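You operate a simulated robot arm through the tools that you are given. There is no shell and no other tool. Be economical: measure what you need, move in short steps, check, and stop when the job is done.

You run a simulated two-armed robot. Do the job below in one go: nothing can be reset, and whatever is moved stays where it is left.

JOB
Part the two ropes and carry the grey one to the green table on the tray.
Fine: hold the blue rope still to open the keeper, lift the ring off and shut the keeper again; carry the tray in both hands.

It is judged by the outcome, as a careful person would: the job done as asked, and still so three seconds after it is handed in. It fails if anything else is knocked over, pushed out of place, dropped, spilled or broken.

ROBOT AND FRAMES
Two 7-joint arms with two-finger parallel grippers on one trunk, on a base that drives. Base frame: it is fixed to the floor where the robot stands at the start and does not move with it; the origin is under the middle of the robot, x ahead of it, y to its left, z up; the surface under the hand at the start is at about z = 800. Units: mm, rad, N and s.
The left shoulder is at the start at [50, 209, 1196], the right one opposite. With the tool pointing down near the work surface each hand reaches from about 100 to 900 mm from the robot's upright axis, wherever it stands, measured 20 degrees to its own side. Places, roughly: clip keeper [500, -100, 800]; top of the green table [600, 2300, 700]; tray [500, 500, 800]. Payload 4.4 kg a hand.
Tool frame (each hand has its own): the origin (TCP) lies between the finger pads and is the grasp point; the fingertips stand 23 mm ahead of it; z points along the fingers, y is the line along which they close. The gripper opens to 94 mm. The fingers are 38 mm wide and 10 mm thick; the gripper's body (54 by 96 mm) begins 39 mm behind the TCP.
Orientation is that of the tool frame in the base frame, as a unit quaternion [x, y, z, w]. With the fingers straight down and closing along the base's y, the tool's x points along the base's -x, its y along +y and its z along -z.

CONTROLS
- The arms move only by the tool servo_tool. It takes "left_series", "right_series" or both (then of equal length, played together; a hand with none holds still); each is a list of rows, each an object of numbers (a shift or turn left out is 0, a gripper value left out holds the last): "dx", "dy", "dz": the shift along the tool's x, y, z in mm; "ax", "ay", "az": the turn, a rotation vector about the tool's x, y, z in rad. In form: [{"dx": .., "dy": .., "dz": .., "ax": .., "ay": .., "az": ..}, ...]. A call has 1 to 10 rows; each row is the pose to reach, as a shift and turn from the pose commanded when the call began, along the tool's axes at that moment. "left_gripper" and "right_gripper" are, for a hand that has rows, the gripper command, from -1 (shut) to 1 (fully open), values between in proportion, set as the call begins (left out, the last holds). Rows are played at 5 a second. More than 50 mm and 0.15 rad between two rows, or a gripper value outside its range, and nothing of the call is played. Where a pose cannot be reached the arm comes as near as it can. A force on the tool above 40 N (or 10 N above the force at the start of the call, whichever is more), or a blocked arm, ends the call early, and 0.2 s more pass. The fingers move at their own pace (about 108 mm/s each) and stop on an object; they squeeze with about 23 N. The grip force told is the motor's: it shows also when the fingers shut on nothing. Time passes only in rows, and 0.2 s behind the last, so rows that repeat a pose let the fingers close. The reply holds the time, the measured pose of the TCP, the force on the tool along the base axes, the opening and the grip force, in the units named above and with some noise, with the torque about the TCP (base axes, N m) and any sound that the robot's microphone picked up.
- Cameras (640 x 400 px; columns grow to the right, rows downward): "scene" is now at [159, 16.8, 1373.2]; the picture's right is [0.21, -0.98, 0.00], its down [-0.60, -0.13, -0.79] and it looks along [0.77, 0.17, -0.61] (base axes); focal length 214 px, centre (320, 200). "left" rides on the left gripper at [86, -16, -75] in its tool frame; the picture's right is [0.18, 0.98, 0.00], its down [-0.58, 0.11, -0.81] and it looks along [-0.79, 0.15, 0.59] (tool axes); focal length 243 px, centre (320, 200). "right" rides on the right gripper at [86, 16, -74] in its tool frame; the picture's right is [-0.18, 0.98, 0.00], its down [-0.58, -0.11, -0.81] and it looks along [-0.79, -0.15, 0.59] (tool axes); focal length 243 px, centre (320, 200). There is no depth. A picture from a camera that has moved, and an enlarged one, comes with that camera's place and axes in the base frame and with its lens. The place of the scene camera against the robot may be out by one fixed shift of up to 18 mm in any direction.
- get_image(camera): a new picture of that camera. It takes no simulated time.
- slide_trunk(by): slides the trunk up (or, below 0, down) by that many mm; the arms and the scene camera ride with it, the base frame stays. It gives what a move gives, with no picture.
- roll_base(legs): drives the robot by 1 to 6 legs, each [ahead, left, turn to the left] in mm, mm and rad, along the robot's own axes; the way and the turn of a leg run together, so that a leg with both is an arc; at most 1500 mm and 3.142 rad a leg. The arms and the cameras ride along, it lands a little off, and it stops where it bumps. It gives what a move gives.
- head_to(pan, tilt): turns the head with the scene camera to pan (to the left, within 1.396 rad either way) and tilt (down, from -0.506 to 1.204), counted from straight ahead of the robot. It gives what a move gives.
- inspect(camera, box): a new picture of the part [left, top, right, bottom] of that camera's present view, enlarged. It takes no simulated time.
- close_job(): hands the job in; it is judged then, once.

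Work in short steps. Places have to be worked out from the pictures, the camera data and where the tool is seen: move nearer, look again, correct. Check each grasp and each placing, and mend what went wrong. You have 120 turns and 100 pictures in all, those below and enlarged ones among them. Open the grippers and draw the arms clear of the work before you hand the job in, unless the task says otherwise; then end with one line.

The tools are called after "Request:" as a command line: name --argument value ..., lists and objects as JSON in quotes. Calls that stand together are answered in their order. servo_tool: Moves the arms, as the interface text tells. Its arguments: {"type":"object","properties":{"left_series":{"type":"array","items":{"type":"object","properties":{"dx":{"type":"number"},"dy":{"type":"number"},"dz":{"type":"number"},"ax":{"type":"number"},"ay":{"type":"number"},"az":{"type":"number"}}}},"left_gripper":{"type":"number"},"right_series":{"type":"array","items":{"type":"object","properties":{"dx":{"type":"number"},"dy":{"type":"number"},"dz":{"type":"number"},"ax":{"type":"number"},"ay":{"type":"number"},"az":{"type":"number"}}}},"right_gripper":{"type":"number"}},"required":[]} The other tools are called the same way: slide_trunk (by) slides the trunk up or down; roll_base (legs) drives the base; head_to (pan, tilt) turns the head that bears the scene camera; get_image (camera) takes a picture; inspect (camera, box) takes an enlarged picture of a part of a camera's view; close_job () hands the job in.

At the start:

```text
time_s: 0.0
left_eef_pos: [548.3, 216.7, 1211.3]
left_orientation: [0.0, 1.0, 0.0, 0.001]
left_ft_force: [0.9, 0.0, -0.1]
left_ft_torque: [0.02, 0.0, -0.01]
left_width: 93.7
left_gripper_force: 0.1
right_eef_pos: [445.6, -248.2, 1194.8]
right_orientation: [-0.001, 1.0, 0.0, 0.0]
right_ft_force: [0.4, -0.2, -1.0]
right_ft_torque: [0.01, 0.0, -0.01]
right_width: 94.0
right_gripper_force: 0.0
trunk travel left (down, up): [-275.0, 288.0]
robot x, y, heading: [-4.4, -1.5, 0.002]
head pan, tilt: [0.209, 0.656]
```

scene: 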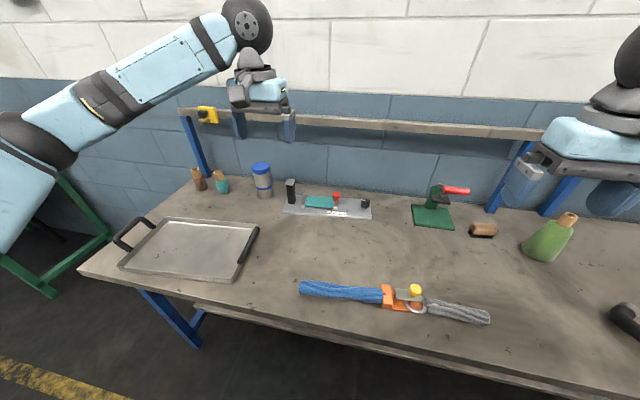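
right: 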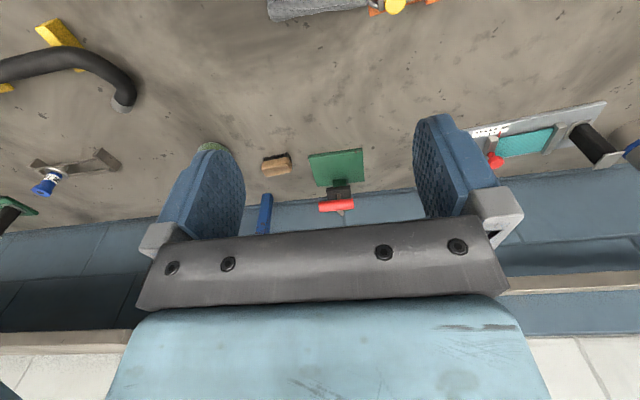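
left: 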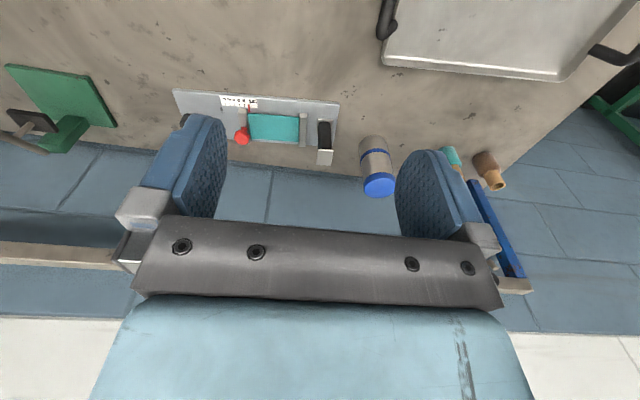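

I'll look closely at the keeper and ropes first.

Request:
inspect --camera "scene" --box '[290, 260, 500, 340]'

Request:
inspect --camera "scene" --box '[80, 160, 380, 300]'

```text
3.05 times, centred on (395, 300) of scene
camera zoom: at [159.0, 16.8, 1373.2], right [0.21, -0.98, 0.0], down [-0.6, -0.13, -0.79], along [0.77, 0.17, -0.61], focal length 654 px, centre (91, -105)
```

zoom: 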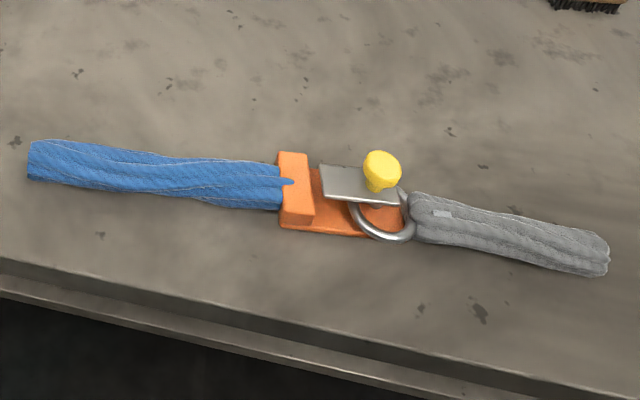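

```text
2.13 times, centred on (230, 230) of scene
camera zoom: at [159.0, 16.8, 1373.2], right [0.21, -0.98, 0.0], down [-0.6, -0.13, -0.79], along [0.77, 0.17, -0.61], focal length 458 px, centre (512, 136)
```

zoom: 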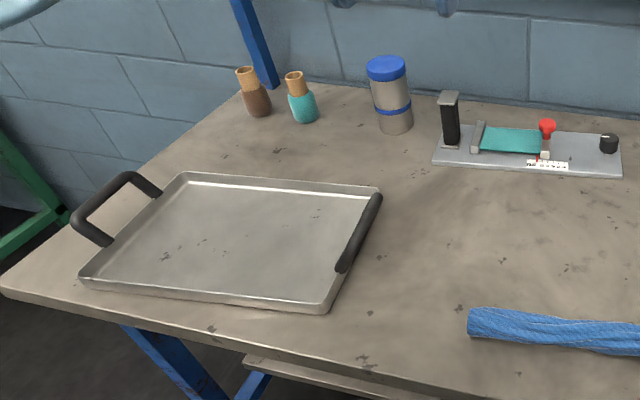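

Keeper is about [483,-130,815], ropes running along y. I move the right hand above it for a closer view.

Request:
servo_tool --right_series '[{"dx": -1, "dy": 20, "dz": 40}, {"dx": -2, "dy": 42, "dz": 80}, {"dx": -3, "dy": 64, "dz": 120}, {"dx": -5, "dy": 88, "dz": 160}, {"dx": -5, "dy": 110, "dz": 200}, {"dx": -5, "dy": 110, "dz": 200}]'

Request:
get_image --camera "right"

Request:
get_image --camera "scene"

```text
time_s: 1.4
left_eef_pos: [547.6, 216.9, 1211.2]
left_orientation: [0.0, 1.0, 0.0, 0.0]
left_ft_force: [0.6, 0.3, -0.7]
left_ft_torque: [-0.02, 0.0, 0.02]
left_width: 93.9
left_gripper_force: 0.1
right_eef_pos: [451.3, -139.1, 995.3]
right_orientation: [0.001, 1.0, -0.001, 0.0]
right_ft_force: [-1.1, 0.7, -0.6]
right_ft_torque: [-0.03, 0.0, 0.01]
right_width: 93.9
right_gripper_force: 0.0
trunk travel left (down, up): [-275.0, 288.0]
robot x, y, heading: [-0.8, -0.8, 0.004]
head pan, tilt: [0.209, 0.656]
```

```text
94 pictures are left
camera right: at [364.4, -120.5, 1069.9], right [0.18, 0.98, 0.0], down [0.58, -0.11, 0.81], along [0.79, -0.15, -0.59], focal length 243 px, centre (320, 200)
```

right: 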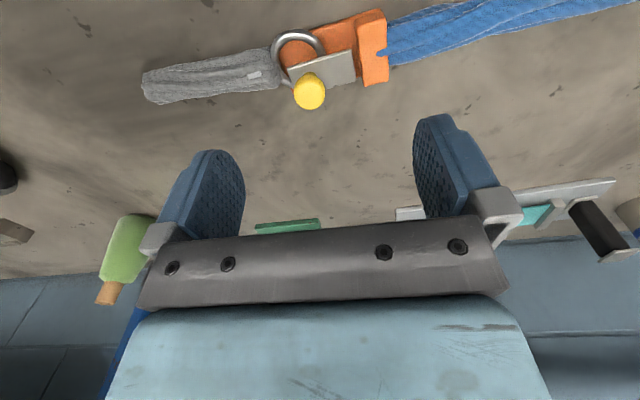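

```text
93 pictures are left
camera scene: at [158.6, 16.6, 1373.2], right [0.21, -0.98, 0.0], down [-0.6, -0.13, -0.79], along [0.78, 0.17, -0.61], focal length 214 px, centre (320, 200)
```

scene: 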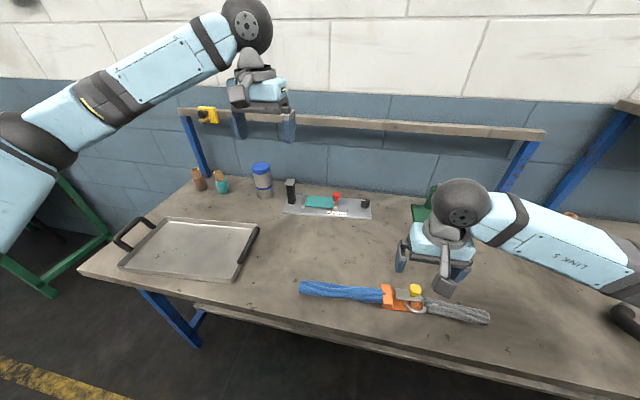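

Zoom on the keeper from the wrist camera.

Request:
inspect --camera "right" --box '[240, 0, 420, 112]'

```text
3.56 times, centred on (330, 56) of right
camera zoom: at [364.4, -120.5, 1069.9], right [0.18, 0.98, 0.0], down [0.58, -0.11, 0.81], along [0.79, -0.15, -0.59], focal length 863 px, centre (284, 712)
```

zoom: 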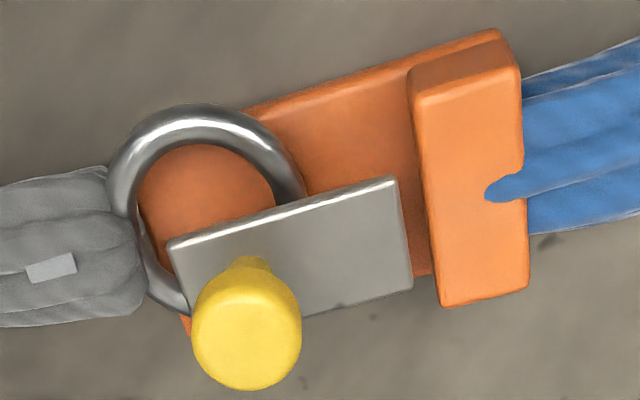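

I need a lower-angle view to understand the keeper mechanism; I back off and go down.

Request:
servo_tool --right_series '[{"dx": 35, "dy": 5, "dz": 30}, {"dx": 71, "dy": 10, "dz": 60}, {"dx": 71, "dy": 14, "dz": 95}, {"dx": 71, "dy": 14, "dz": 115}, {"dx": 71, "dy": 14, "dz": 115}]'

Request:
get_image --camera "right"

```text
time_s: 2.6
left_eef_pos: [548.9, 217.5, 1210.4]
left_orientation: [0.0, 1.0, 0.0, -0.001]
left_ft_force: [-0.3, 0.4, -0.1]
left_ft_torque: [0.0, -0.01, -0.01]
left_width: 94.0
left_gripper_force: 0.0
right_eef_pos: [380.1, -125.4, 879.2]
right_orientation: [0.0, 1.0, 0.0, 0.0]
right_ft_force: [0.0, -0.2, 0.4]
right_ft_torque: [-0.01, -0.01, -0.01]
right_width: 94.2
right_gripper_force: 0.0
trunk travel left (down, up): [-275.0, 288.0]
robot x, y, heading: [0.9, -3.9, 0.0]
head pan, tilt: [0.209, 0.656]
```

```text
91 pictures are left
camera right: at [293.6, -107.4, 954.7], right [0.18, 0.98, 0.0], down [0.58, -0.11, 0.81], along [0.79, -0.15, -0.59], focal length 243 px, centre (320, 200)
```

right: 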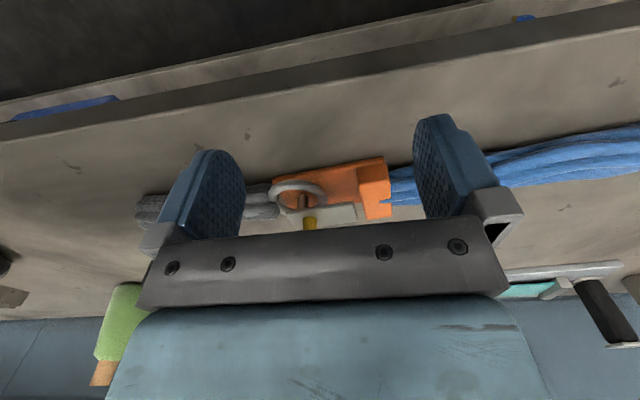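

Request:
inspect --camera "right" --box '[240, 150, 400, 250]'

```text
4.00 times, centred on (320, 200) of right
camera zoom: at [293.6, -107.4, 954.7], right [0.18, 0.98, 0.0], down [0.58, -0.11, 0.81], along [0.79, -0.15, -0.59], focal length 970 px, centre (320, 200)
```

zoom: 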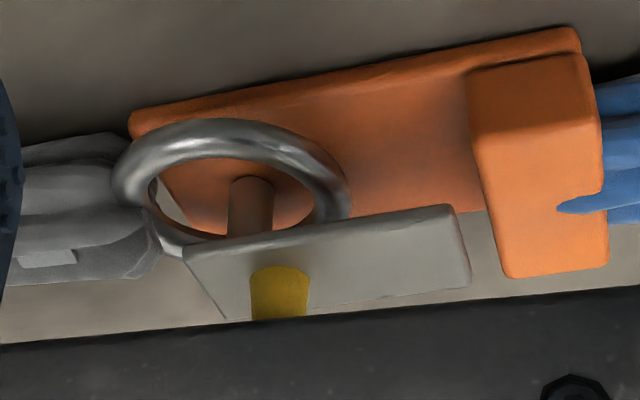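

The ring sits over a post capped by the plate. I need to see how the plate is carried: yaw both hands 90° (also needed for gripping ropes), right looking +y from the grey side, left looking -y from the blue side.

Request:
servo_tool --right_series '[{"dx": 0, "dy": -15, "dz": -20, "az": -0.15}, {"dx": 0, "dy": -31, "dz": -40, "az": -0.3}, {"dx": -10, "dy": -46, "dz": -60, "az": -0.45}, {"dx": -25, "dy": -62, "dz": -60, "az": -0.6}, {"dx": -40, "dy": -78, "dz": -60, "az": -0.75}, {"dx": -55, "dy": -93, "dz": -60, "az": -0.9}, {"dx": -70, "dy": -109, "dz": -60, "az": -1.05}, {"dx": -80, "dy": -124, "dz": -50, "az": -1.2}, {"dx": -90, "dy": -140, "dz": -40, "az": -1.35}, {"dx": -100, "dy": -155, "dz": -25, "az": -1.5}]' --left_series '[{"dx": 7, "dy": 3, "dz": 20, "az": 0.15}, {"dx": 14, "dy": 6, "dz": 40, "az": 0.3}, {"dx": 21, "dy": 9, "dz": 60, "az": 0.45}, {"dx": 28, "dy": 12, "dz": 80, "az": 0.6}, {"dx": 35, "dy": 15, "dz": 100, "az": 0.75}, {"dx": 42, "dy": 18, "dz": 120, "az": 0.9}, {"dx": 49, "dy": 21, "dz": 140, "az": 1.05}, {"dx": 56, "dy": 24, "dz": 160, "az": 1.2}, {"dx": 63, "dy": 27, "dz": 180, "az": 1.35}, {"dx": 70, "dy": 30, "dz": 200, "az": 1.5}]'

Request:
get_image --camera "right"

Request:
get_image --camera "left"

```text
time_s: 4.8
left_eef_pos: [479.6, 252.4, 1009.6]
left_orientation: [0.682, 0.732, -0.002, 0.001]
left_ft_force: [-0.2, 0.5, -1.2]
left_ft_torque: [-0.04, 0.02, -0.01]
left_width: 94.1
left_gripper_force: 0.0
right_eef_pos: [397.0, -218.1, 879.8]
right_orientation: [-0.68, 0.733, -0.007, 0.004]
right_ft_force: [-0.2, 0.7, -0.5]
right_ft_torque: [-0.03, 0.02, 0.01]
right_width: 94.1
right_gripper_force: 0.0
right hand out of reach, approached as far as the arm can: row 8, 9, 10
trunk travel left (down, up): [-275.0, 288.0]
robot x, y, heading: [-0.1, 2.4, 0.0]
head pan, tilt: [0.209, 0.656]
```

```text
89 pictures are left
camera right: at [373.4, -300.3, 953.7], right [-0.97, 0.26, -0.02], down [0.14, 0.58, 0.81], along [0.22, 0.78, -0.59], focal length 243 px, centre (320, 200)
```

right: 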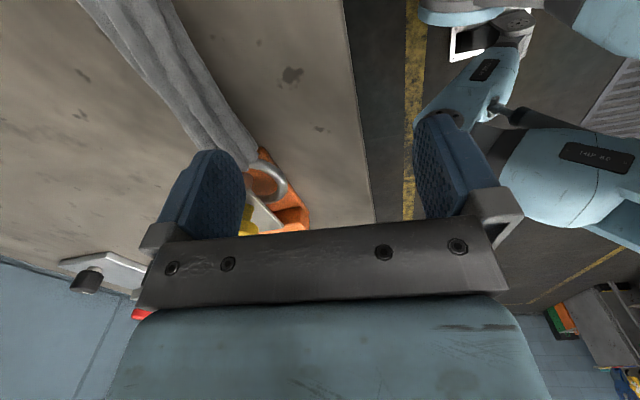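

```text
88 pictures are left
camera left: at [457.7, 337.8, 1082.9], right [0.97, 0.25, 0.0], down [0.15, -0.57, 0.81], along [0.2, -0.78, -0.59], focal length 243 px, centre (320, 200)
```

left: 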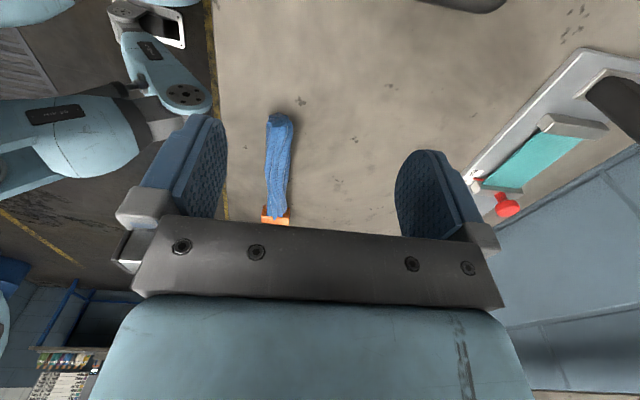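

Request:
inspect --camera "right" --box '[220, 140, 320, 240]'

```text
4.00 times, centred on (270, 190) of right
camera zoom: at [373.4, -300.3, 953.7], right [-0.97, 0.26, -0.02], down [0.14, 0.58, 0.81], along [0.22, 0.78, -0.59], focal length 970 px, centre (520, 240)
```

zoom: 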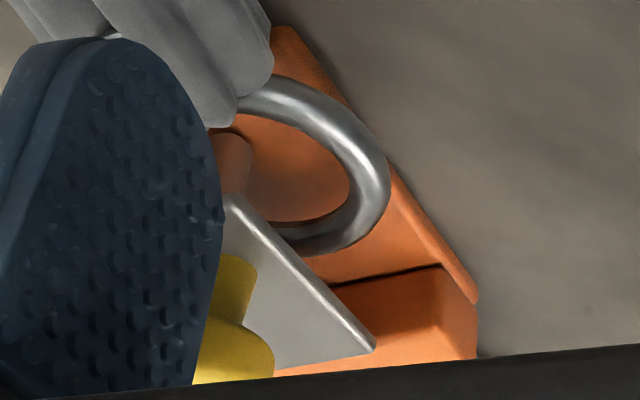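

Request:
servo_tool --right_series '[{"dx": 13, "dy": -15, "dz": -12, "az": 0.1}, {"dx": 26, "dy": -30, "dz": -24, "az": 0.2}, {"dx": 39, "dy": -45, "dz": -36, "az": 0.3}, {"dx": 52, "dy": -60, "dz": -40, "az": 0.4}, {"dx": 65, "dy": -75, "dz": -40, "az": 0.5}, {"dx": 65, "dy": -75, "dz": -40, "az": 0.5}]'

Request:
get_image --camera "right"

```text
time_s: 6.2
left_eef_pos: [479.1, 249.0, 1010.3]
left_orientation: [0.682, 0.732, 0.0, -0.001]
left_ft_force: [0.4, -0.2, 0.1]
left_ft_torque: [0.01, 0.02, -0.01]
left_width: 94.1
left_gripper_force: 0.1
right_eef_pos: [467.8, -293.8, 916.8]
right_orientation: [-0.478, 0.878, 0.0, 0.0]
right_ft_force: [-0.4, -0.1, 0.4]
right_ft_torque: [0.02, 0.0, 0.02]
right_width: 94.0
right_gripper_force: 0.2
right hand out of reach, approached as far as the arm can: row 1, 2, 3
trunk travel left (down, up): [-275.0, 288.0]
robot x, y, heading: [0.9, -1.2, 0.0]
head pan, tilt: [0.209, 0.656]
```

```text
86 pictures are left
camera right: at [406.1, -356.7, 991.5], right [-0.73, 0.69, 0.0], down [0.41, 0.43, 0.81], along [0.55, 0.59, -0.59], focal length 243 px, centre (320, 200)
```

right: 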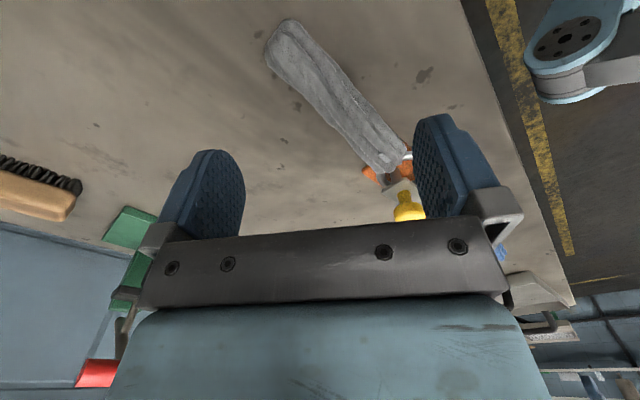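

Request:
servo_tool --right_series '[{"dy": 15}, {"dy": 30}, {"dy": 45}, {"dy": 55}, {"dy": 55}]'

Request:
inspect --camera "right" --box '[250, 120, 410, 240]'

```text
time_s: 7.4
left_eef_pos: [479.2, 248.4, 1011.5]
left_orientation: [0.681, 0.732, 0.0, -0.001]
left_ft_force: [-0.1, -0.7, -0.3]
left_ft_torque: [0.04, -0.02, 0.0]
left_width: 94.3
left_gripper_force: 0.1
right_eef_pos: [420.1, -266.8, 916.2]
right_orientation: [-0.479, 0.878, 0.001, 0.0]
right_ft_force: [-0.3, 1.0, -0.2]
right_ft_torque: [-0.01, 0.0, 0.0]
right_width: 94.0
right_gripper_force: 0.1
trunk travel left (down, up): [-275.0, 288.0]
robot x, y, heading: [3.5, 0.9, -0.004]
head pan, tilt: [0.209, 0.656]
```

```text
3.33 times, centred on (330, 180) of right
camera zoom: at [359.9, -328.5, 991.1], right [-0.73, 0.69, 0.0], down [0.41, 0.43, 0.81], along [0.55, 0.59, -0.59], focal length 809 px, centre (287, 267)
```

zoom: 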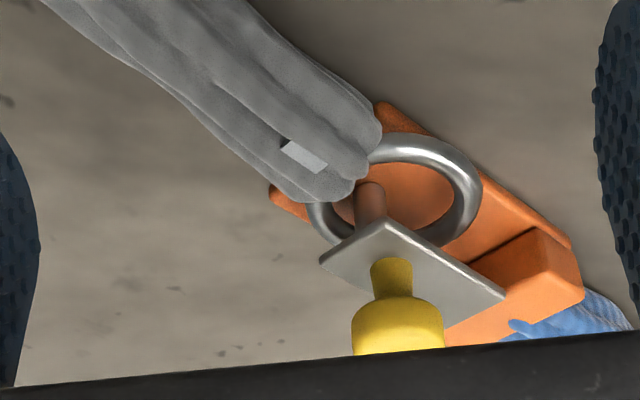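

Plate ≈ x463–492, y −171…−111, top z≈833; the block's top is about the same height with an 11 mm gap. I want a near-horizontal view under the plate, so I return the yaw and then pitch the right hand.

Request:
servo_tool --right_series '[{"dx": -10, "dy": 20, "dz": 0, "az": 0.15}, {"dx": -25, "dy": 40, "dz": 0, "az": 0.3}, {"dx": -40, "dy": 60, "dz": 0, "az": 0.45}, {"dx": -55, "dy": 80, "dz": 4, "az": 0.6}, {"dx": -70, "dy": 100, "dz": 8, "az": 0.75}, {"dx": -85, "dy": 120, "dz": 12, "az": 0.9}, {"dx": -98, "dy": 137, "dz": 16, "az": 1.0}, {"dx": -98, "dy": 137, "dz": 16, "az": 1.0}]'

Request:
servo_tool --right_series '[{"ay": -0.13, "dz": 10}, {"ay": -0.26, "dz": 25}, {"ay": -0.4, "dz": 45}, {"ay": -0.4, "dz": 45}]'

Request:
get_image --camera "right"

```text
time_s: 9.2
left_eef_pos: [480.6, 247.5, 1010.9]
left_orientation: [0.681, 0.732, 0.0, 0.0]
left_ft_force: [0.6, -0.2, 0.0]
left_ft_torque: [0.0, -0.01, -0.01]
left_width: 94.2
left_gripper_force: 0.1
right_eef_pos: [359.8, -111.6, 900.6]
right_orientation: [0.001, 1.0, 0.0, -0.001]
right_ft_force: [0.0, -0.4, -0.3]
right_ft_torque: [0.02, -0.01, -0.03]
right_width: 94.0
right_gripper_force: 0.0
trunk travel left (down, up): [-275.0, 288.0]
robot x, y, heading: [-0.3, 3.7, -0.0]
head pan, tilt: [0.209, 0.656]
```

```text
time_s: 10.2
left_eef_pos: [478.7, 246.8, 1011.3]
left_orientation: [0.681, 0.732, 0.001, 0.0]
left_ft_force: [-0.3, -0.5, -0.1]
left_ft_torque: [0.0, -0.01, 0.01]
left_width: 94.0
left_gripper_force: 0.0
right_eef_pos: [359.3, -111.0, 855.8]
right_orientation: [0.0, 0.98, 0.0, 0.199]
right_ft_force: [-0.1, 0.4, 0.1]
right_ft_torque: [0.01, 0.0, -0.01]
right_width: 93.9
right_gripper_force: 0.0
trunk travel left (down, up): [-275.0, 288.0]
robot x, y, heading: [-3.4, 1.6, -0.001]
head pan, tilt: [0.209, 0.656]
```

```text
84 pictures are left
camera right: at [249.6, -92.5, 891.0], right [0.17, 0.98, 0.07], down [0.22, -0.11, 0.97], along [0.96, -0.15, -0.24], focal length 243 px, centre (320, 200)
```

right: 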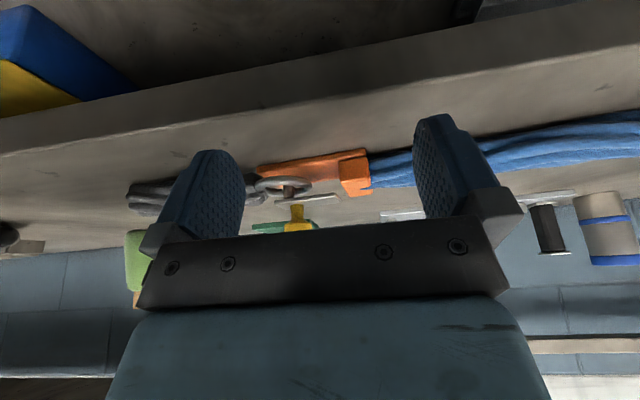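

Request:
inspect --camera "right" --box '[240, 140, 390, 240]'

```text
4.00 times, centred on (315, 190) of right
camera zoom: at [249.6, -92.5, 891.0], right [0.17, 0.98, 0.07], down [0.22, -0.11, 0.97], along [0.96, -0.15, -0.24], focal length 970 px, centre (340, 240)
```

zoom: 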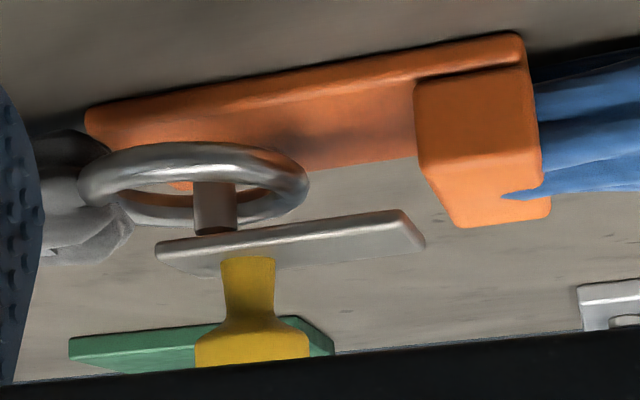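

The plate floats on nothing but sits level with the block's top, so it most likely slides +y over the block by its knob (stalk at ≈[477,-151]). I bring the right hand above the knob and the left hand above the blue rope near y≈-15.

Request:
servo_tool --right_series '[{"dx": -10, "dz": -24, "ay": 0.1}, {"dx": -19, "dz": -46, "ay": 0.2}, {"dx": -29, "dz": -68, "ay": 0.3}, {"dx": -56, "dy": -10, "dz": -57, "ay": 0.4}, {"dx": -83, "dy": -20, "dz": -45, "ay": 0.4}, {"dx": -110, "dy": -30, "dz": -34, "ay": 0.4}, {"dx": -137, "dy": -41, "dz": -22, "ay": 0.4}, {"dx": -137, "dy": -41, "dz": -22, "ay": 0.4}]' --left_series '[{"dx": -37, "dy": -4, "dz": 5}, {"dx": -74, "dy": -9, "dz": 10}, {"dx": -111, "dy": -13, "dz": 20}, {"dx": -148, "dy": -18, "dz": 40}, {"dx": -185, "dy": -22, "dz": 60}, {"dx": -222, "dy": -26, "dz": 80}, {"dx": -258, "dy": -30, "dz": 95}, {"dx": -258, "dy": -30, "dz": 95}]'

Request:
get_image --camera "right"

Request:
get_image --camera "left"

Request:
get_image --camera "scene"

```text
time_s: 12.0
left_eef_pos: [467.8, -10.9, 916.9]
left_orientation: [0.682, 0.732, 0.001, 0.0]
left_ft_force: [-0.1, -0.2, 0.0]
left_ft_torque: [-0.04, 0.01, 0.03]
left_width: 93.9
left_gripper_force: 0.1
right_eef_pos: [476.6, -150.9, 929.2]
right_orientation: [-0.001, 1.0, 0.0, 0.0]
right_ft_force: [-0.3, 0.9, 0.3]
right_ft_torque: [-0.02, 0.02, -0.03]
right_width: 93.9
right_gripper_force: 0.1
trunk travel left (down, up): [-275.0, 288.0]
robot x, y, heading: [1.3, 2.3, -0.001]
head pan, tilt: [0.209, 0.656]
```

```text
82 pictures are left
camera right: at [389.6, -132.6, 1003.3], right [0.18, 0.98, 0.0], down [0.58, -0.11, 0.81], along [0.79, -0.15, -0.59], focal length 243 px, centre (320, 200)
```

right: 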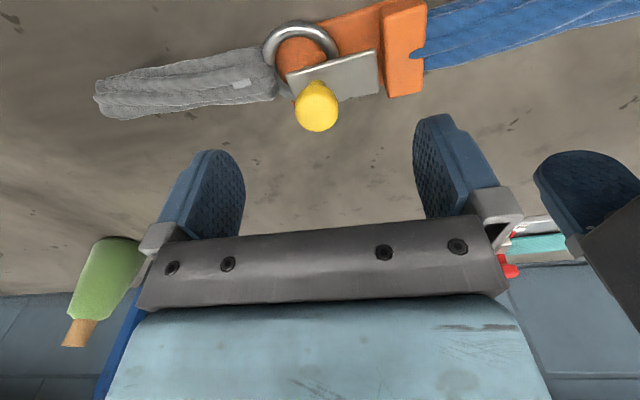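

```text
81 pictures are left
camera left: at [445.8, 72.9, 991.0], right [0.97, 0.25, 0.0], down [0.15, -0.57, 0.81], along [0.2, -0.78, -0.59], focal length 243 px, centre (320, 200)
```

left: 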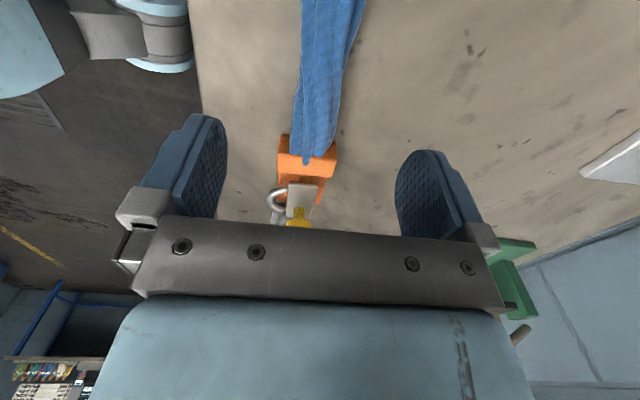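

```text
80 pictures are left
camera scene: at [158.6, 17.7, 1373.2], right [0.21, -0.98, 0.0], down [-0.6, -0.13, -0.79], along [0.78, 0.16, -0.61], focal length 214 px, centre (320, 200)
```

scene: 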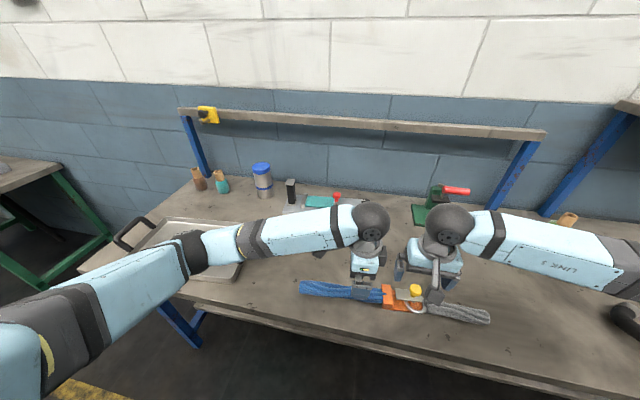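

Rope centre near y=-11 is x≈469; the left hand is well aligned. Descend to just above the table and close on the blue rope.

Request:
servo_tool --left_series '[{"dz": 25}, {"dz": 50}, {"dz": 70}, {"dz": 88}, {"dz": 88}]'

Request:
servo_tool --left_series '[{"dz": 0}, {"dz": 0}, {"dz": 0}, {"dz": 0}]' --left_gripper -1

Request:
get_image --camera "right"

```text
time_s: 13.2
left_eef_pos: [466.9, -12.3, 829.6]
left_orientation: [0.681, 0.733, 0.0, 0.0]
left_ft_force: [1.1, 0.6, 0.3]
left_ft_torque: [0.01, 0.03, 0.02]
left_width: 94.0
left_gripper_force: 0.1
right_eef_pos: [476.1, -151.0, 927.6]
right_orientation: [0.0, 1.0, 0.0, 0.001]
right_ft_force: [0.1, 0.2, 0.6]
right_ft_torque: [0.02, 0.0, 0.02]
right_width: 93.9
right_gripper_force: 0.1
trunk travel left (down, up): [-275.0, 288.0]
robot x, y, heading: [1.5, 3.2, -0.001]
head pan, tilt: [0.209, 0.656]
```

```text
time_s: 14.2
left_eef_pos: [466.4, -13.0, 827.4]
left_orientation: [0.681, 0.732, 0.001, 0.0]
left_ft_force: [0.1, 0.6, -1.1]
left_ft_torque: [0.02, -0.02, 0.07]
left_width: 31.1
left_gripper_force: 23.1
right_eef_pos: [477.2, -151.6, 928.3]
right_orientation: [0.0, 1.0, 0.001, 0.0]
right_ft_force: [0.4, -0.6, 0.1]
right_ft_torque: [0.02, 0.0, 0.01]
right_width: 93.9
right_gripper_force: 0.0
trunk travel left (down, up): [-275.0, 288.0]
robot x, y, heading: [-1.9, -3.0, -0.005]
head pan, tilt: [0.209, 0.656]
```

```text
79 pictures are left
camera right: at [389.6, -133.0, 1003.0], right [0.18, 0.98, 0.0], down [0.58, -0.11, 0.81], along [0.79, -0.15, -0.59], focal length 243 px, centre (320, 200)
```

right: 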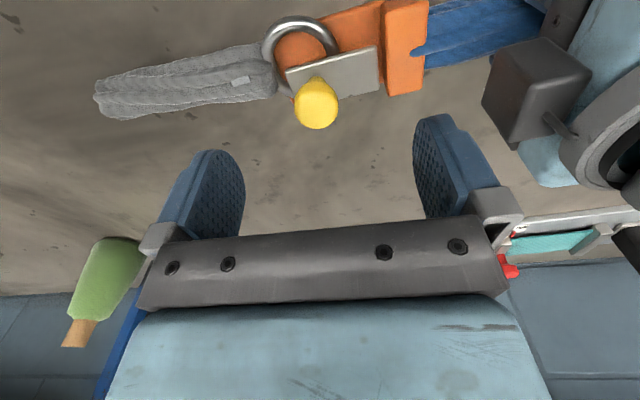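

Blue rope held (31 mm). Now lower the right hand over the knob with half-open fingers.

Request:
servo_tool --right_series '[{"dx": -1, "dz": 0}, {"dx": -2, "dz": 20}, {"dx": -2, "dz": 40}, {"dx": -2, "dz": 55}, {"dx": -2, "dz": 63}, {"dx": -2, "dz": 63}]' --right_gripper 0.1

Request:
get_image --camera "right"

Request:
inspect --camera "scene" --box '[340, 230, 500, 330]'

```text
time_s: 15.6
left_eef_pos: [466.4, -13.2, 828.7]
left_orientation: [0.682, 0.732, -0.001, 0.0]
left_ft_force: [0.3, 0.8, 0.3]
left_ft_torque: [0.0, -0.01, 0.0]
left_width: 31.0
left_gripper_force: 23.1
right_eef_pos: [477.6, -150.9, 865.8]
right_orientation: [0.0, 1.0, 0.0, 0.0]
right_ft_force: [0.0, -0.4, 0.2]
right_ft_torque: [-0.04, -0.02, 0.02]
right_width: 51.7
right_gripper_force: 0.1
trunk travel left (down, up): [-275.0, 288.0]
robot x, y, heading: [-3.0, -1.2, 0.0]
head pan, tilt: [0.209, 0.656]
```

```text
78 pictures are left
camera right: at [390.2, -132.5, 940.7], right [0.18, 0.98, 0.0], down [0.58, -0.11, 0.81], along [0.79, -0.15, -0.59], focal length 243 px, centre (320, 200)
```

right: 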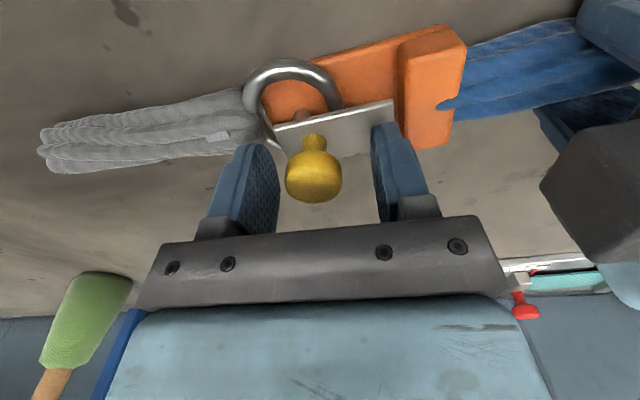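

```text
4.00 times, centred on (420, 280) of scene
camera zoom: at [158.9, 16.9, 1373.2], right [0.21, -0.98, 0.0], down [-0.6, -0.13, -0.79], along [0.77, 0.17, -0.61], focal length 858 px, centre (-80, -120)
```

zoom: 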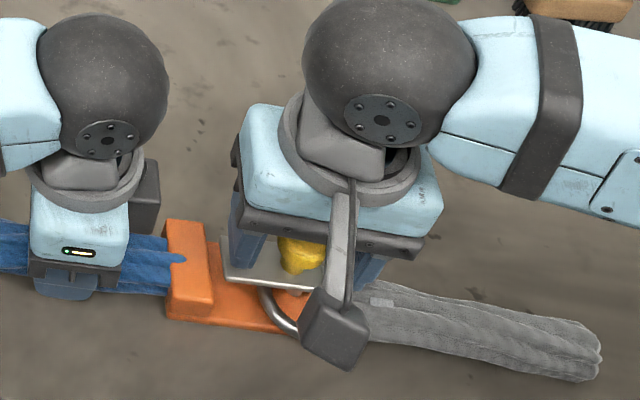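

The knob is centred between the fingers; close on it.

Request:
servo_tool --right_series '[{"dz": 0}, {"dz": 0}, {"dz": 0}]' --right_gripper -1

Request:
get_image --camera "right"

```text
time_s: 16.4
left_eef_pos: [467.1, -12.3, 827.1]
left_orientation: [0.681, 0.732, 0.0, 0.0]
left_ft_force: [0.0, 0.6, 0.2]
left_ft_torque: [0.03, 0.02, 0.12]
left_width: 31.0
left_gripper_force: 23.8
right_eef_pos: [477.4, -150.7, 866.2]
right_orientation: [0.0, 1.0, -0.001, -0.001]
right_ft_force: [-0.6, -0.7, -0.1]
right_ft_torque: [-0.12, -0.02, -0.09]
right_width: 26.8
right_gripper_force: 23.3
trunk travel left (down, up): [-275.0, 288.0]
robot x, y, heading: [-1.7, 2.7, 0.001]
head pan, tilt: [0.209, 0.656]
```

```text
76 pictures are left
camera right: at [390.2, -132.7, 940.7], right [0.18, 0.98, 0.0], down [0.58, -0.11, 0.81], along [0.79, -0.15, -0.59], focal length 243 px, centre (320, 200)
```

right: 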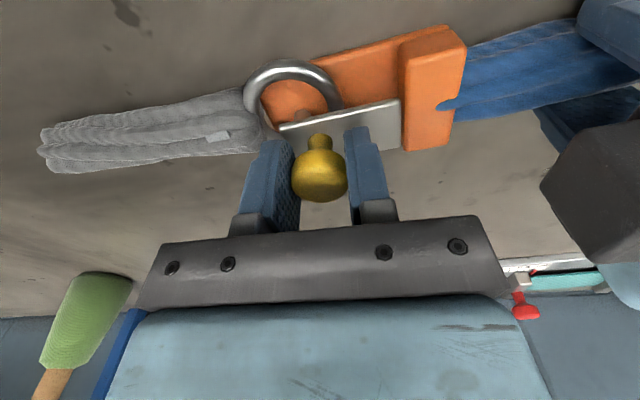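

Gripped; the plate shifted a touch toward +y. Try sliding 12 mm along the keeper axis (+y) and watch force.

Request:
servo_tool --right_series '[{"dy": 4}, {"dy": 8, "dx": 0.5}, {"dy": 12, "dx": 0.8}, {"dy": 12, "dx": 0.8}]'

Request:
get_image --camera "right"

```text
time_s: 17.4
left_eef_pos: [467.4, -12.6, 827.6]
left_orientation: [0.681, 0.732, 0.0, 0.0]
left_ft_force: [2.9, 3.3, -0.1]
left_ft_torque: [0.15, -0.02, 0.38]
left_width: 31.0
left_gripper_force: 22.5
right_eef_pos: [476.5, -138.0, 865.1]
right_orientation: [0.0, 1.0, 0.0, 0.0]
right_ft_force: [-2.4, -2.7, 2.5]
right_ft_torque: [-0.13, 0.06, -0.01]
right_width: 26.6
right_gripper_force: 23.3
trunk travel left (down, up): [-275.0, 288.0]
robot x, y, heading: [-1.3, 1.7, 0.002]
head pan, tilt: [0.209, 0.656]
```

```text
75 pictures are left
camera right: at [389.7, -120.2, 940.7], right [0.18, 0.98, 0.0], down [0.58, -0.11, 0.81], along [0.79, -0.15, -0.59], focal length 243 px, centre (320, 200)
```

right: 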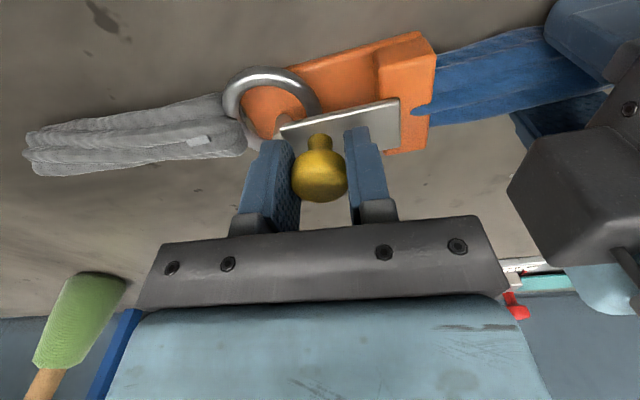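

It slides over the block with ~3 N. Continue.

Request:
servo_tool --right_series '[{"dy": 5, "dx": 0.6}, {"dy": 10, "dx": 1.2}, {"dy": 15, "dx": 1.8}, {"dy": 15, "dx": 1.8}]'

Request:
get_image --camera "right"

```text
time_s: 18.4
left_eef_pos: [468.1, -13.8, 829.3]
left_orientation: [0.682, 0.731, 0.0, 0.001]
left_ft_force: [-2.1, 1.5, 6.1]
left_ft_torque: [-0.53, -0.06, -0.03]
left_width: 31.0
left_gripper_force: 22.7
right_eef_pos: [474.1, -123.8, 867.6]
right_orientation: [0.0, 1.0, 0.0, -0.001]
right_ft_force: [1.0, -3.0, -5.8]
right_ft_torque: [-0.18, -0.05, -0.04]
right_width: 26.9
right_gripper_force: 23.0
trunk travel left (down, up): [-275.0, 288.0]
robot x, y, heading: [3.4, -1.1, 0.001]
head pan, tilt: [0.209, 0.656]
```

```text
74 pictures are left
camera right: at [388.2, -105.3, 941.3], right [0.18, 0.98, 0.0], down [0.58, -0.11, 0.81], along [0.79, -0.15, -0.59], focal length 243 px, centre (320, 200)
```

right: 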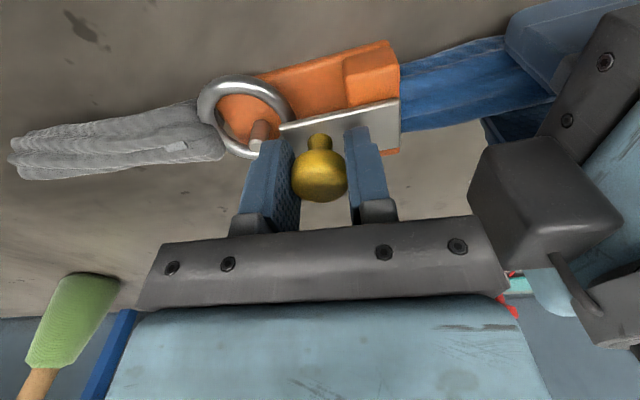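

Post is nearly uncovered, but the ring's rim still lies under the plate; slide a bit more until the end stop.

Request:
servo_tool --right_series '[{"dy": 4, "dx": 0.3, "dz": 0}, {"dy": 8, "dx": 0.6, "dz": 0}, {"dy": 12, "dx": 0.9, "dz": 0}, {"dy": 12, "dx": 0.9, "dz": 0}]'

Request:
get_image --camera "right"

Request:
inspect --camera "scene" --box '[340, 230, 500, 330]'

```text
time_s: 19.4
left_eef_pos: [468.2, -11.0, 828.8]
left_orientation: [0.68, 0.733, 0.001, -0.001]
left_ft_force: [-1.4, 32.0, 14.7]
left_ft_torque: [0.14, -0.02, -0.11]
left_width: 31.0
left_gripper_force: 22.7
right_eef_pos: [475.0, -113.1, 866.0]
right_orientation: [0.001, 1.0, -0.001, 0.001]
right_ft_force: [3.6, -34.4, -2.6]
right_ft_torque: [-0.04, -0.02, -0.08]
right_width: 27.1
right_gripper_force: 23.1
trunk travel left (down, up): [-275.0, 288.0]
robot x, y, heading: [2.6, -1.3, 0.002]
head pan, tilt: [0.209, 0.656]
```

```text
73 pictures are left
camera right: at [388.0, -94.4, 941.2], right [0.19, 0.98, 0.0], down [0.58, -0.11, 0.81], along [0.79, -0.15, -0.59], focal length 243 px, centre (320, 200)
```

right: 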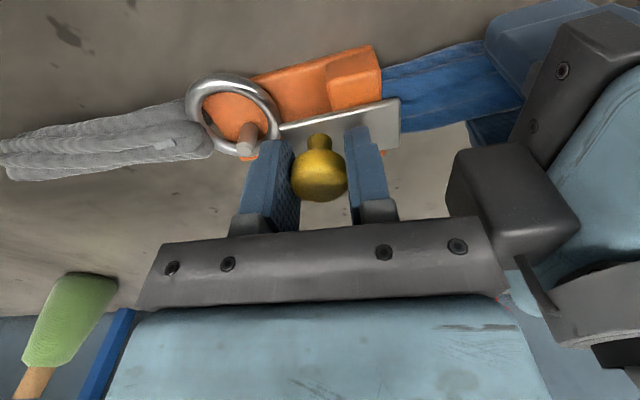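

```text
4.00 times, centred on (420, 280) of scene
camera zoom: at [158.3, 16.4, 1373.5], right [0.21, -0.98, 0.0], down [-0.6, -0.13, -0.79], along [0.78, 0.17, -0.61], focal length 858 px, centre (-80, -120)
```

zoom: 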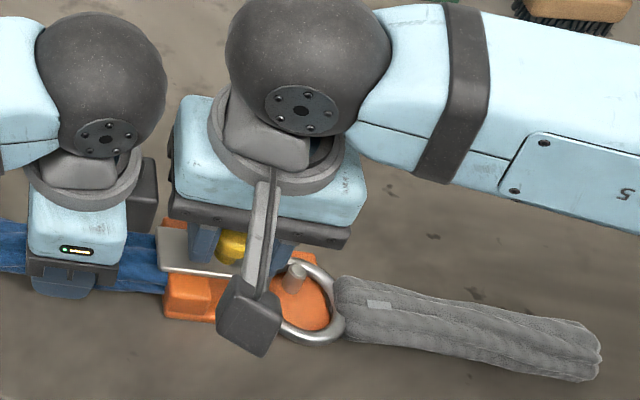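

End stop reached; post and ring are exposed. Back off 2 mm to relax, then release the knob and rise, watching whether the plate stays.

Request:
servo_tool --right_series '[{"dy": -2}, {"dy": -2}]'

Request:
servo_tool --right_series '[{"dz": 0}, {"dz": 0}, {"dz": -20}, {"dz": -50}, {"dz": -50}]' --right_gripper 0.0

Request:
get_image --camera "right"

```text
time_s: 20.0
left_eef_pos: [467.5, -12.2, 828.5]
left_orientation: [0.681, 0.732, 0.002, 0.0]
left_ft_force: [-1.2, 34.0, 14.4]
left_ft_torque: [0.38, 0.0, -0.18]
left_width: 31.3
left_gripper_force: 23.3
right_eef_pos: [473.4, -112.8, 867.4]
right_orientation: [0.0, 1.0, -0.001, 0.0]
right_ft_force: [2.0, -29.0, -4.2]
right_ft_torque: [-0.22, -0.02, -0.03]
right_width: 26.7
right_gripper_force: 22.9
trunk travel left (down, up): [-275.0, 288.0]
robot x, y, heading: [1.7, 0.7, 0.002]
head pan, tilt: [0.209, 0.656]
```

```text
time_s: 21.2
left_eef_pos: [468.0, -12.8, 829.1]
left_orientation: [0.681, 0.732, 0.001, -0.001]
left_ft_force: [-1.5, -0.9, 1.7]
left_ft_torque: [-0.46, -0.1, -0.19]
left_width: 31.0
left_gripper_force: 22.7
right_eef_pos: [473.2, -112.8, 918.2]
right_orientation: [0.0, 1.0, 0.001, 0.0]
right_ft_force: [0.2, -0.5, 0.7]
right_ft_torque: [0.0, -0.03, 0.0]
right_width: 47.1
right_gripper_force: 0.0
trunk travel left (down, up): [-275.0, 288.0]
robot x, y, heading: [-0.8, 4.0, 0.001]
head pan, tilt: [0.209, 0.656]
```

```text
71 pictures are left
camera right: at [386.3, -95.4, 993.3], right [0.18, 0.98, 0.0], down [0.58, -0.11, 0.81], along [0.79, -0.15, -0.59], focal length 243 px, centre (320, 200)
```

right: 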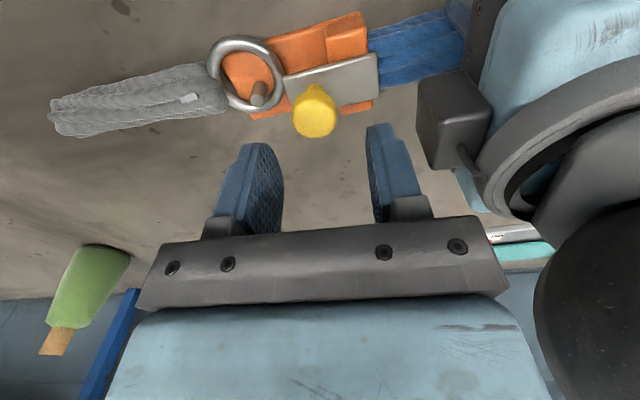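

The plate stays open. Next move the right hand over the grey rope (≈[468,-230]) and yaw to close across it.

Request:
servo_tool --right_series '[{"dy": -12, "dz": -5, "az": -0.15}, {"dy": -24, "dz": -10, "az": -0.3}, {"dy": -36, "dz": -10, "az": -0.45}, {"dy": -48, "dz": -10, "az": -0.6}, {"dy": -60, "dz": -10, "az": -0.75}, {"dy": -72, "dz": -10, "az": -0.9}, {"dy": -84, "dz": -10, "az": -1.05}, {"dy": -96, "dz": -10, "az": -1.2}, {"dy": -108, "dz": -10, "az": -1.35}, {"dy": -119, "dx": 5, "dz": -10, "az": -1.5}]' --right_gripper 1

Request:
get_image --camera "right"

Request:
get_image --camera "scene"

```text
time_s: 23.4
left_eef_pos: [466.6, -13.1, 828.4]
left_orientation: [0.681, 0.732, 0.0, 0.0]
left_ft_force: [-0.8, -1.0, 0.2]
left_ft_torque: [-0.22, -0.04, -0.04]
left_width: 31.2
left_gripper_force: 23.0
right_eef_pos: [459.1, -214.1, 918.4]
right_orientation: [-0.581, 0.814, -0.009, 0.007]
right_ft_force: [-0.1, -0.3, 0.1]
right_ft_torque: [-0.04, -0.04, -0.04]
right_width: 93.8
right_gripper_force: 0.0
right hand out of reach, approached as far as the arm can: row 8, 9, 10
trunk travel left (down, up): [-275.0, 288.0]
robot x, y, heading: [-0.4, -2.1, 0.002]
head pan, tilt: [0.209, 0.656]
```

```text
70 pictures are left
camera right: at [413.2, -287.8, 992.6], right [-0.87, 0.49, -0.02], down [0.28, 0.52, 0.81], along [0.41, 0.7, -0.59], focal length 243 px, centre (320, 200)
```

right: 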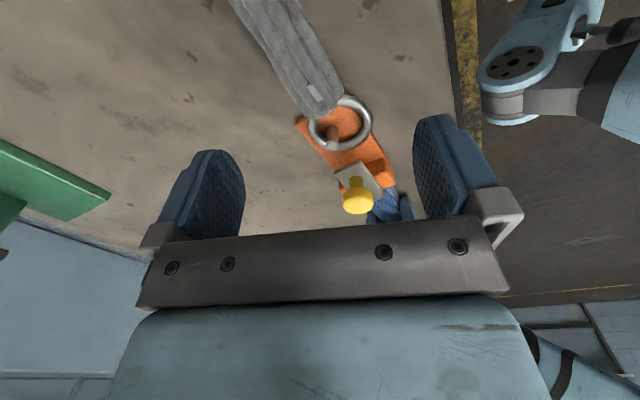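

```text
69 pictures are left
camera scene: at [159.3, 16.9, 1373.1], right [0.21, -0.98, 0.0], down [-0.6, -0.13, -0.79], along [0.77, 0.16, -0.61], focal length 214 px, centre (320, 200)
```

scene: 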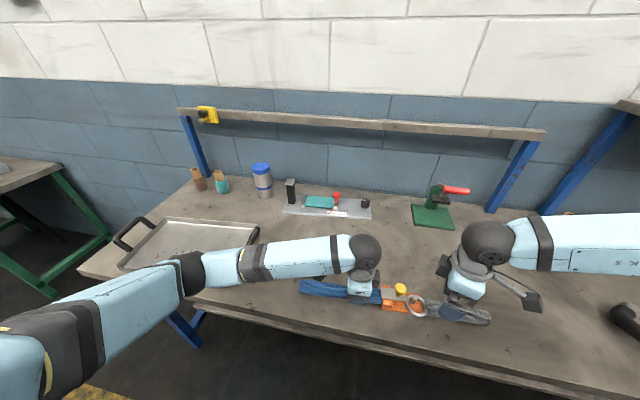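

Wrist yaw limit is about -1.25 here. I'll use the opposite yaw (+1.5) instead.

Request:
servo_tool --right_series '[{"dx": 2, "dy": -2, "dz": -12, "az": 0.15}, {"dx": 4, "dy": -4, "dz": -12, "az": 0.3}, {"dx": 6, "dy": -6, "dz": -12, "az": 0.45}, {"dx": 8, "dy": -8, "dz": -12, "az": 0.6}, {"dx": 10, "dy": -10, "dz": -12, "az": 0.75}, {"dx": 12, "dy": -12, "dz": -12, "az": 0.9}, {"dx": 14, "dy": -14, "dz": -12, "az": 1.05}, {"dx": 14, "dy": -14, "dz": -12, "az": 1.2}, {"dx": 14, "dy": -14, "dz": -12, "az": 1.35}, {"dx": 14, "dy": -14, "dz": -12, "az": 1.5}]'

Request:
servo_tool --right_series '[{"az": 0.15}, {"az": 0.3}, {"az": 0.45}, {"az": 0.6}, {"az": 0.75}, {"az": 0.9}, {"az": 1.05}, {"az": 1.2}, {"az": 1.25}]'

Request:
get_image --camera "right"

```text
time_s: 25.6
left_eef_pos: [466.9, -12.7, 827.7]
left_orientation: [0.682, 0.732, 0.0, 0.0]
left_ft_force: [0.7, 0.9, 0.4]
left_ft_torque: [-0.06, -0.02, -0.01]
left_width: 31.2
left_gripper_force: 22.8
right_eef_pos: [469.3, -231.4, 931.3]
right_orientation: [0.132, 0.991, -0.001, 0.012]
right_ft_force: [0.5, 0.5, 0.1]
right_ft_torque: [0.01, 0.01, -0.02]
right_width: 94.0
right_gripper_force: 0.0
trunk travel left (down, up): [-275.0, 288.0]
robot x, y, heading: [-4.3, 2.7, -0.002]
head pan, tilt: [0.209, 0.656]
```

```text
time_s: 27.6
left_eef_pos: [467.7, -13.3, 829.1]
left_orientation: [0.681, 0.732, 0.0, 0.0]
left_ft_force: [-1.2, 0.2, -0.5]
left_ft_torque: [-0.05, -0.02, 0.02]
left_width: 30.9
left_gripper_force: 23.0
right_eef_pos: [469.3, -232.0, 931.7]
right_orientation: [0.686, 0.727, 0.005, 0.011]
right_ft_force: [-0.2, -0.1, 1.1]
right_ft_torque: [0.0, 0.0, -0.02]
right_width: 93.9
right_gripper_force: 0.0
trunk travel left (down, up): [-275.0, 288.0]
robot x, y, heading: [-1.2, 1.7, -0.002]
head pan, tilt: [0.209, 0.656]
```

```text
68 pictures are left
camera right: at [477.9, -142.2, 1005.6], right [0.99, -0.13, 0.02], down [-0.09, -0.58, 0.81], along [-0.09, -0.8, -0.59], focal length 243 px, centre (320, 200)
```

right: 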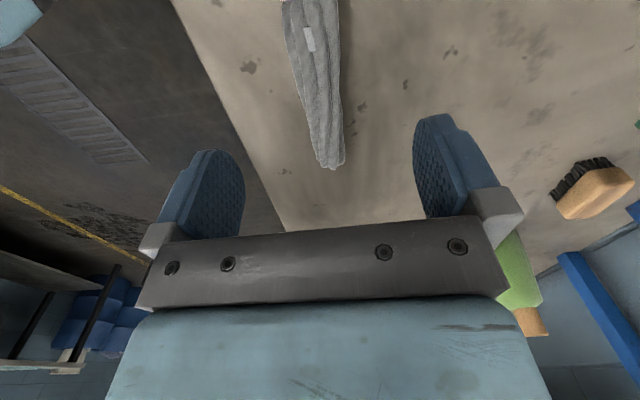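

Grey rope is centred beneath. Descend and grasp.

Request:
servo_tool --right_series '[{"dz": 25}, {"dz": 50}, {"dz": 75}, {"dz": 92}, {"dz": 103}, {"dz": 103}]'

Request:
servo_tool --right_series '[{"dz": 0}, {"dz": 0}, {"dz": 0}, {"dz": 0}]' --right_gripper -1

Request:
inspect --camera "scene" --box '[340, 230, 500, 330]'

```text
time_s: 29.0
left_eef_pos: [469.0, -13.3, 828.0]
left_orientation: [0.681, 0.732, 0.0, 0.001]
left_ft_force: [0.8, 0.2, -0.3]
left_ft_torque: [0.04, 0.01, 0.03]
left_width: 30.9
left_gripper_force: 23.2
right_eef_pos: [471.9, -234.6, 827.5]
right_orientation: [0.686, 0.728, 0.006, 0.01]
right_ft_force: [-0.3, 0.7, -0.4]
right_ft_torque: [0.03, -0.05, -0.01]
right_width: 94.0
right_gripper_force: 0.0
trunk travel left (down, up): [-275.0, 288.0]
robot x, y, heading: [1.5, -1.6, -0.003]
head pan, tilt: [0.209, 0.656]
```

```text
time_s: 30.0
left_eef_pos: [467.2, -12.9, 828.1]
left_orientation: [0.681, 0.732, 0.0, 0.0]
left_ft_force: [-0.1, -0.6, -0.3]
left_ft_torque: [-0.01, 0.02, 0.0]
left_width: 30.9
left_gripper_force: 22.8
right_eef_pos: [470.7, -233.0, 828.4]
right_orientation: [0.686, 0.728, 0.005, 0.01]
right_ft_force: [-0.7, 1.0, 0.6]
right_ft_torque: [0.08, -0.01, 0.05]
right_width: 29.1
right_gripper_force: 22.8
trunk travel left (down, up): [-275.0, 288.0]
robot x, y, heading: [-2.0, -0.3, -0.002]
head pan, tilt: [0.209, 0.656]
```

```text
4.00 times, centred on (420, 280) of scene
camera zoom: at [159.0, 16.9, 1373.2], right [0.21, -0.98, 0.0], down [-0.6, -0.13, -0.79], along [0.77, 0.17, -0.61], focal length 858 px, centre (-80, -120)
```

zoom: 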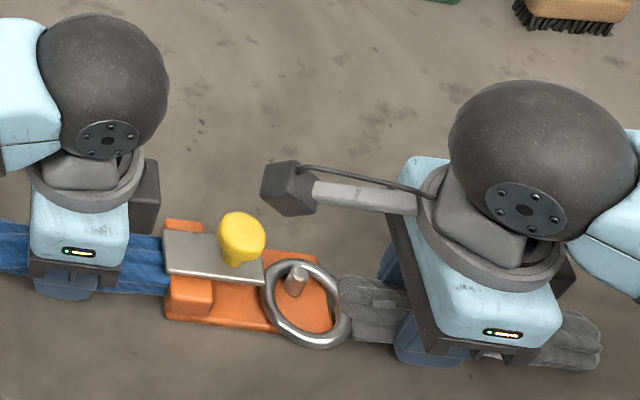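

Grasp is good. Lift slowly with a small pull away from the plate (−y 3 mm), checking the forces.

Request:
servo_tool --right_series '[{"dx": -3, "dz": 0}, {"dx": -3, "dz": -8}, {"dx": -3, "dz": -16}, {"dx": -3, "dz": -24}, {"dx": -3, "dz": -24}]'

Request:
inspect --camera "scene" --box '[340, 230, 500, 330]'

```text
time_s: 31.2
left_eef_pos: [468.2, -12.8, 828.3]
left_orientation: [0.682, 0.732, 0.0, 0.0]
left_ft_force: [-0.3, -0.1, 0.4]
left_ft_torque: [-0.01, -0.03, 0.01]
left_width: 30.8
left_gripper_force: 22.3
right_eef_pos: [470.7, -237.3, 852.2]
right_orientation: [0.686, 0.728, 0.005, 0.01]
right_ft_force: [0.3, -0.1, -1.6]
right_ft_torque: [0.04, 0.01, 0.04]
right_width: 29.0
right_gripper_force: 22.6
trunk travel left (down, up): [-275.0, 288.0]
robot x, y, heading: [0.6, 2.3, -0.003]
head pan, tilt: [0.209, 0.656]
```

```text
4.00 times, centred on (420, 280) of scene
camera zoom: at [159.1, 16.8, 1373.2], right [0.21, -0.98, 0.0], down [-0.6, -0.13, -0.79], along [0.77, 0.17, -0.61], focal length 858 px, centre (-80, -120)
```

zoom: 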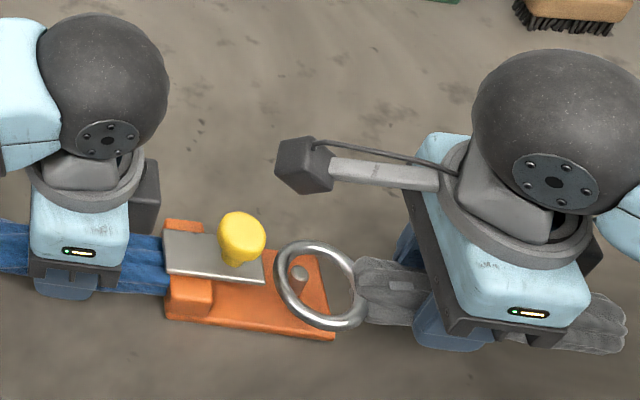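

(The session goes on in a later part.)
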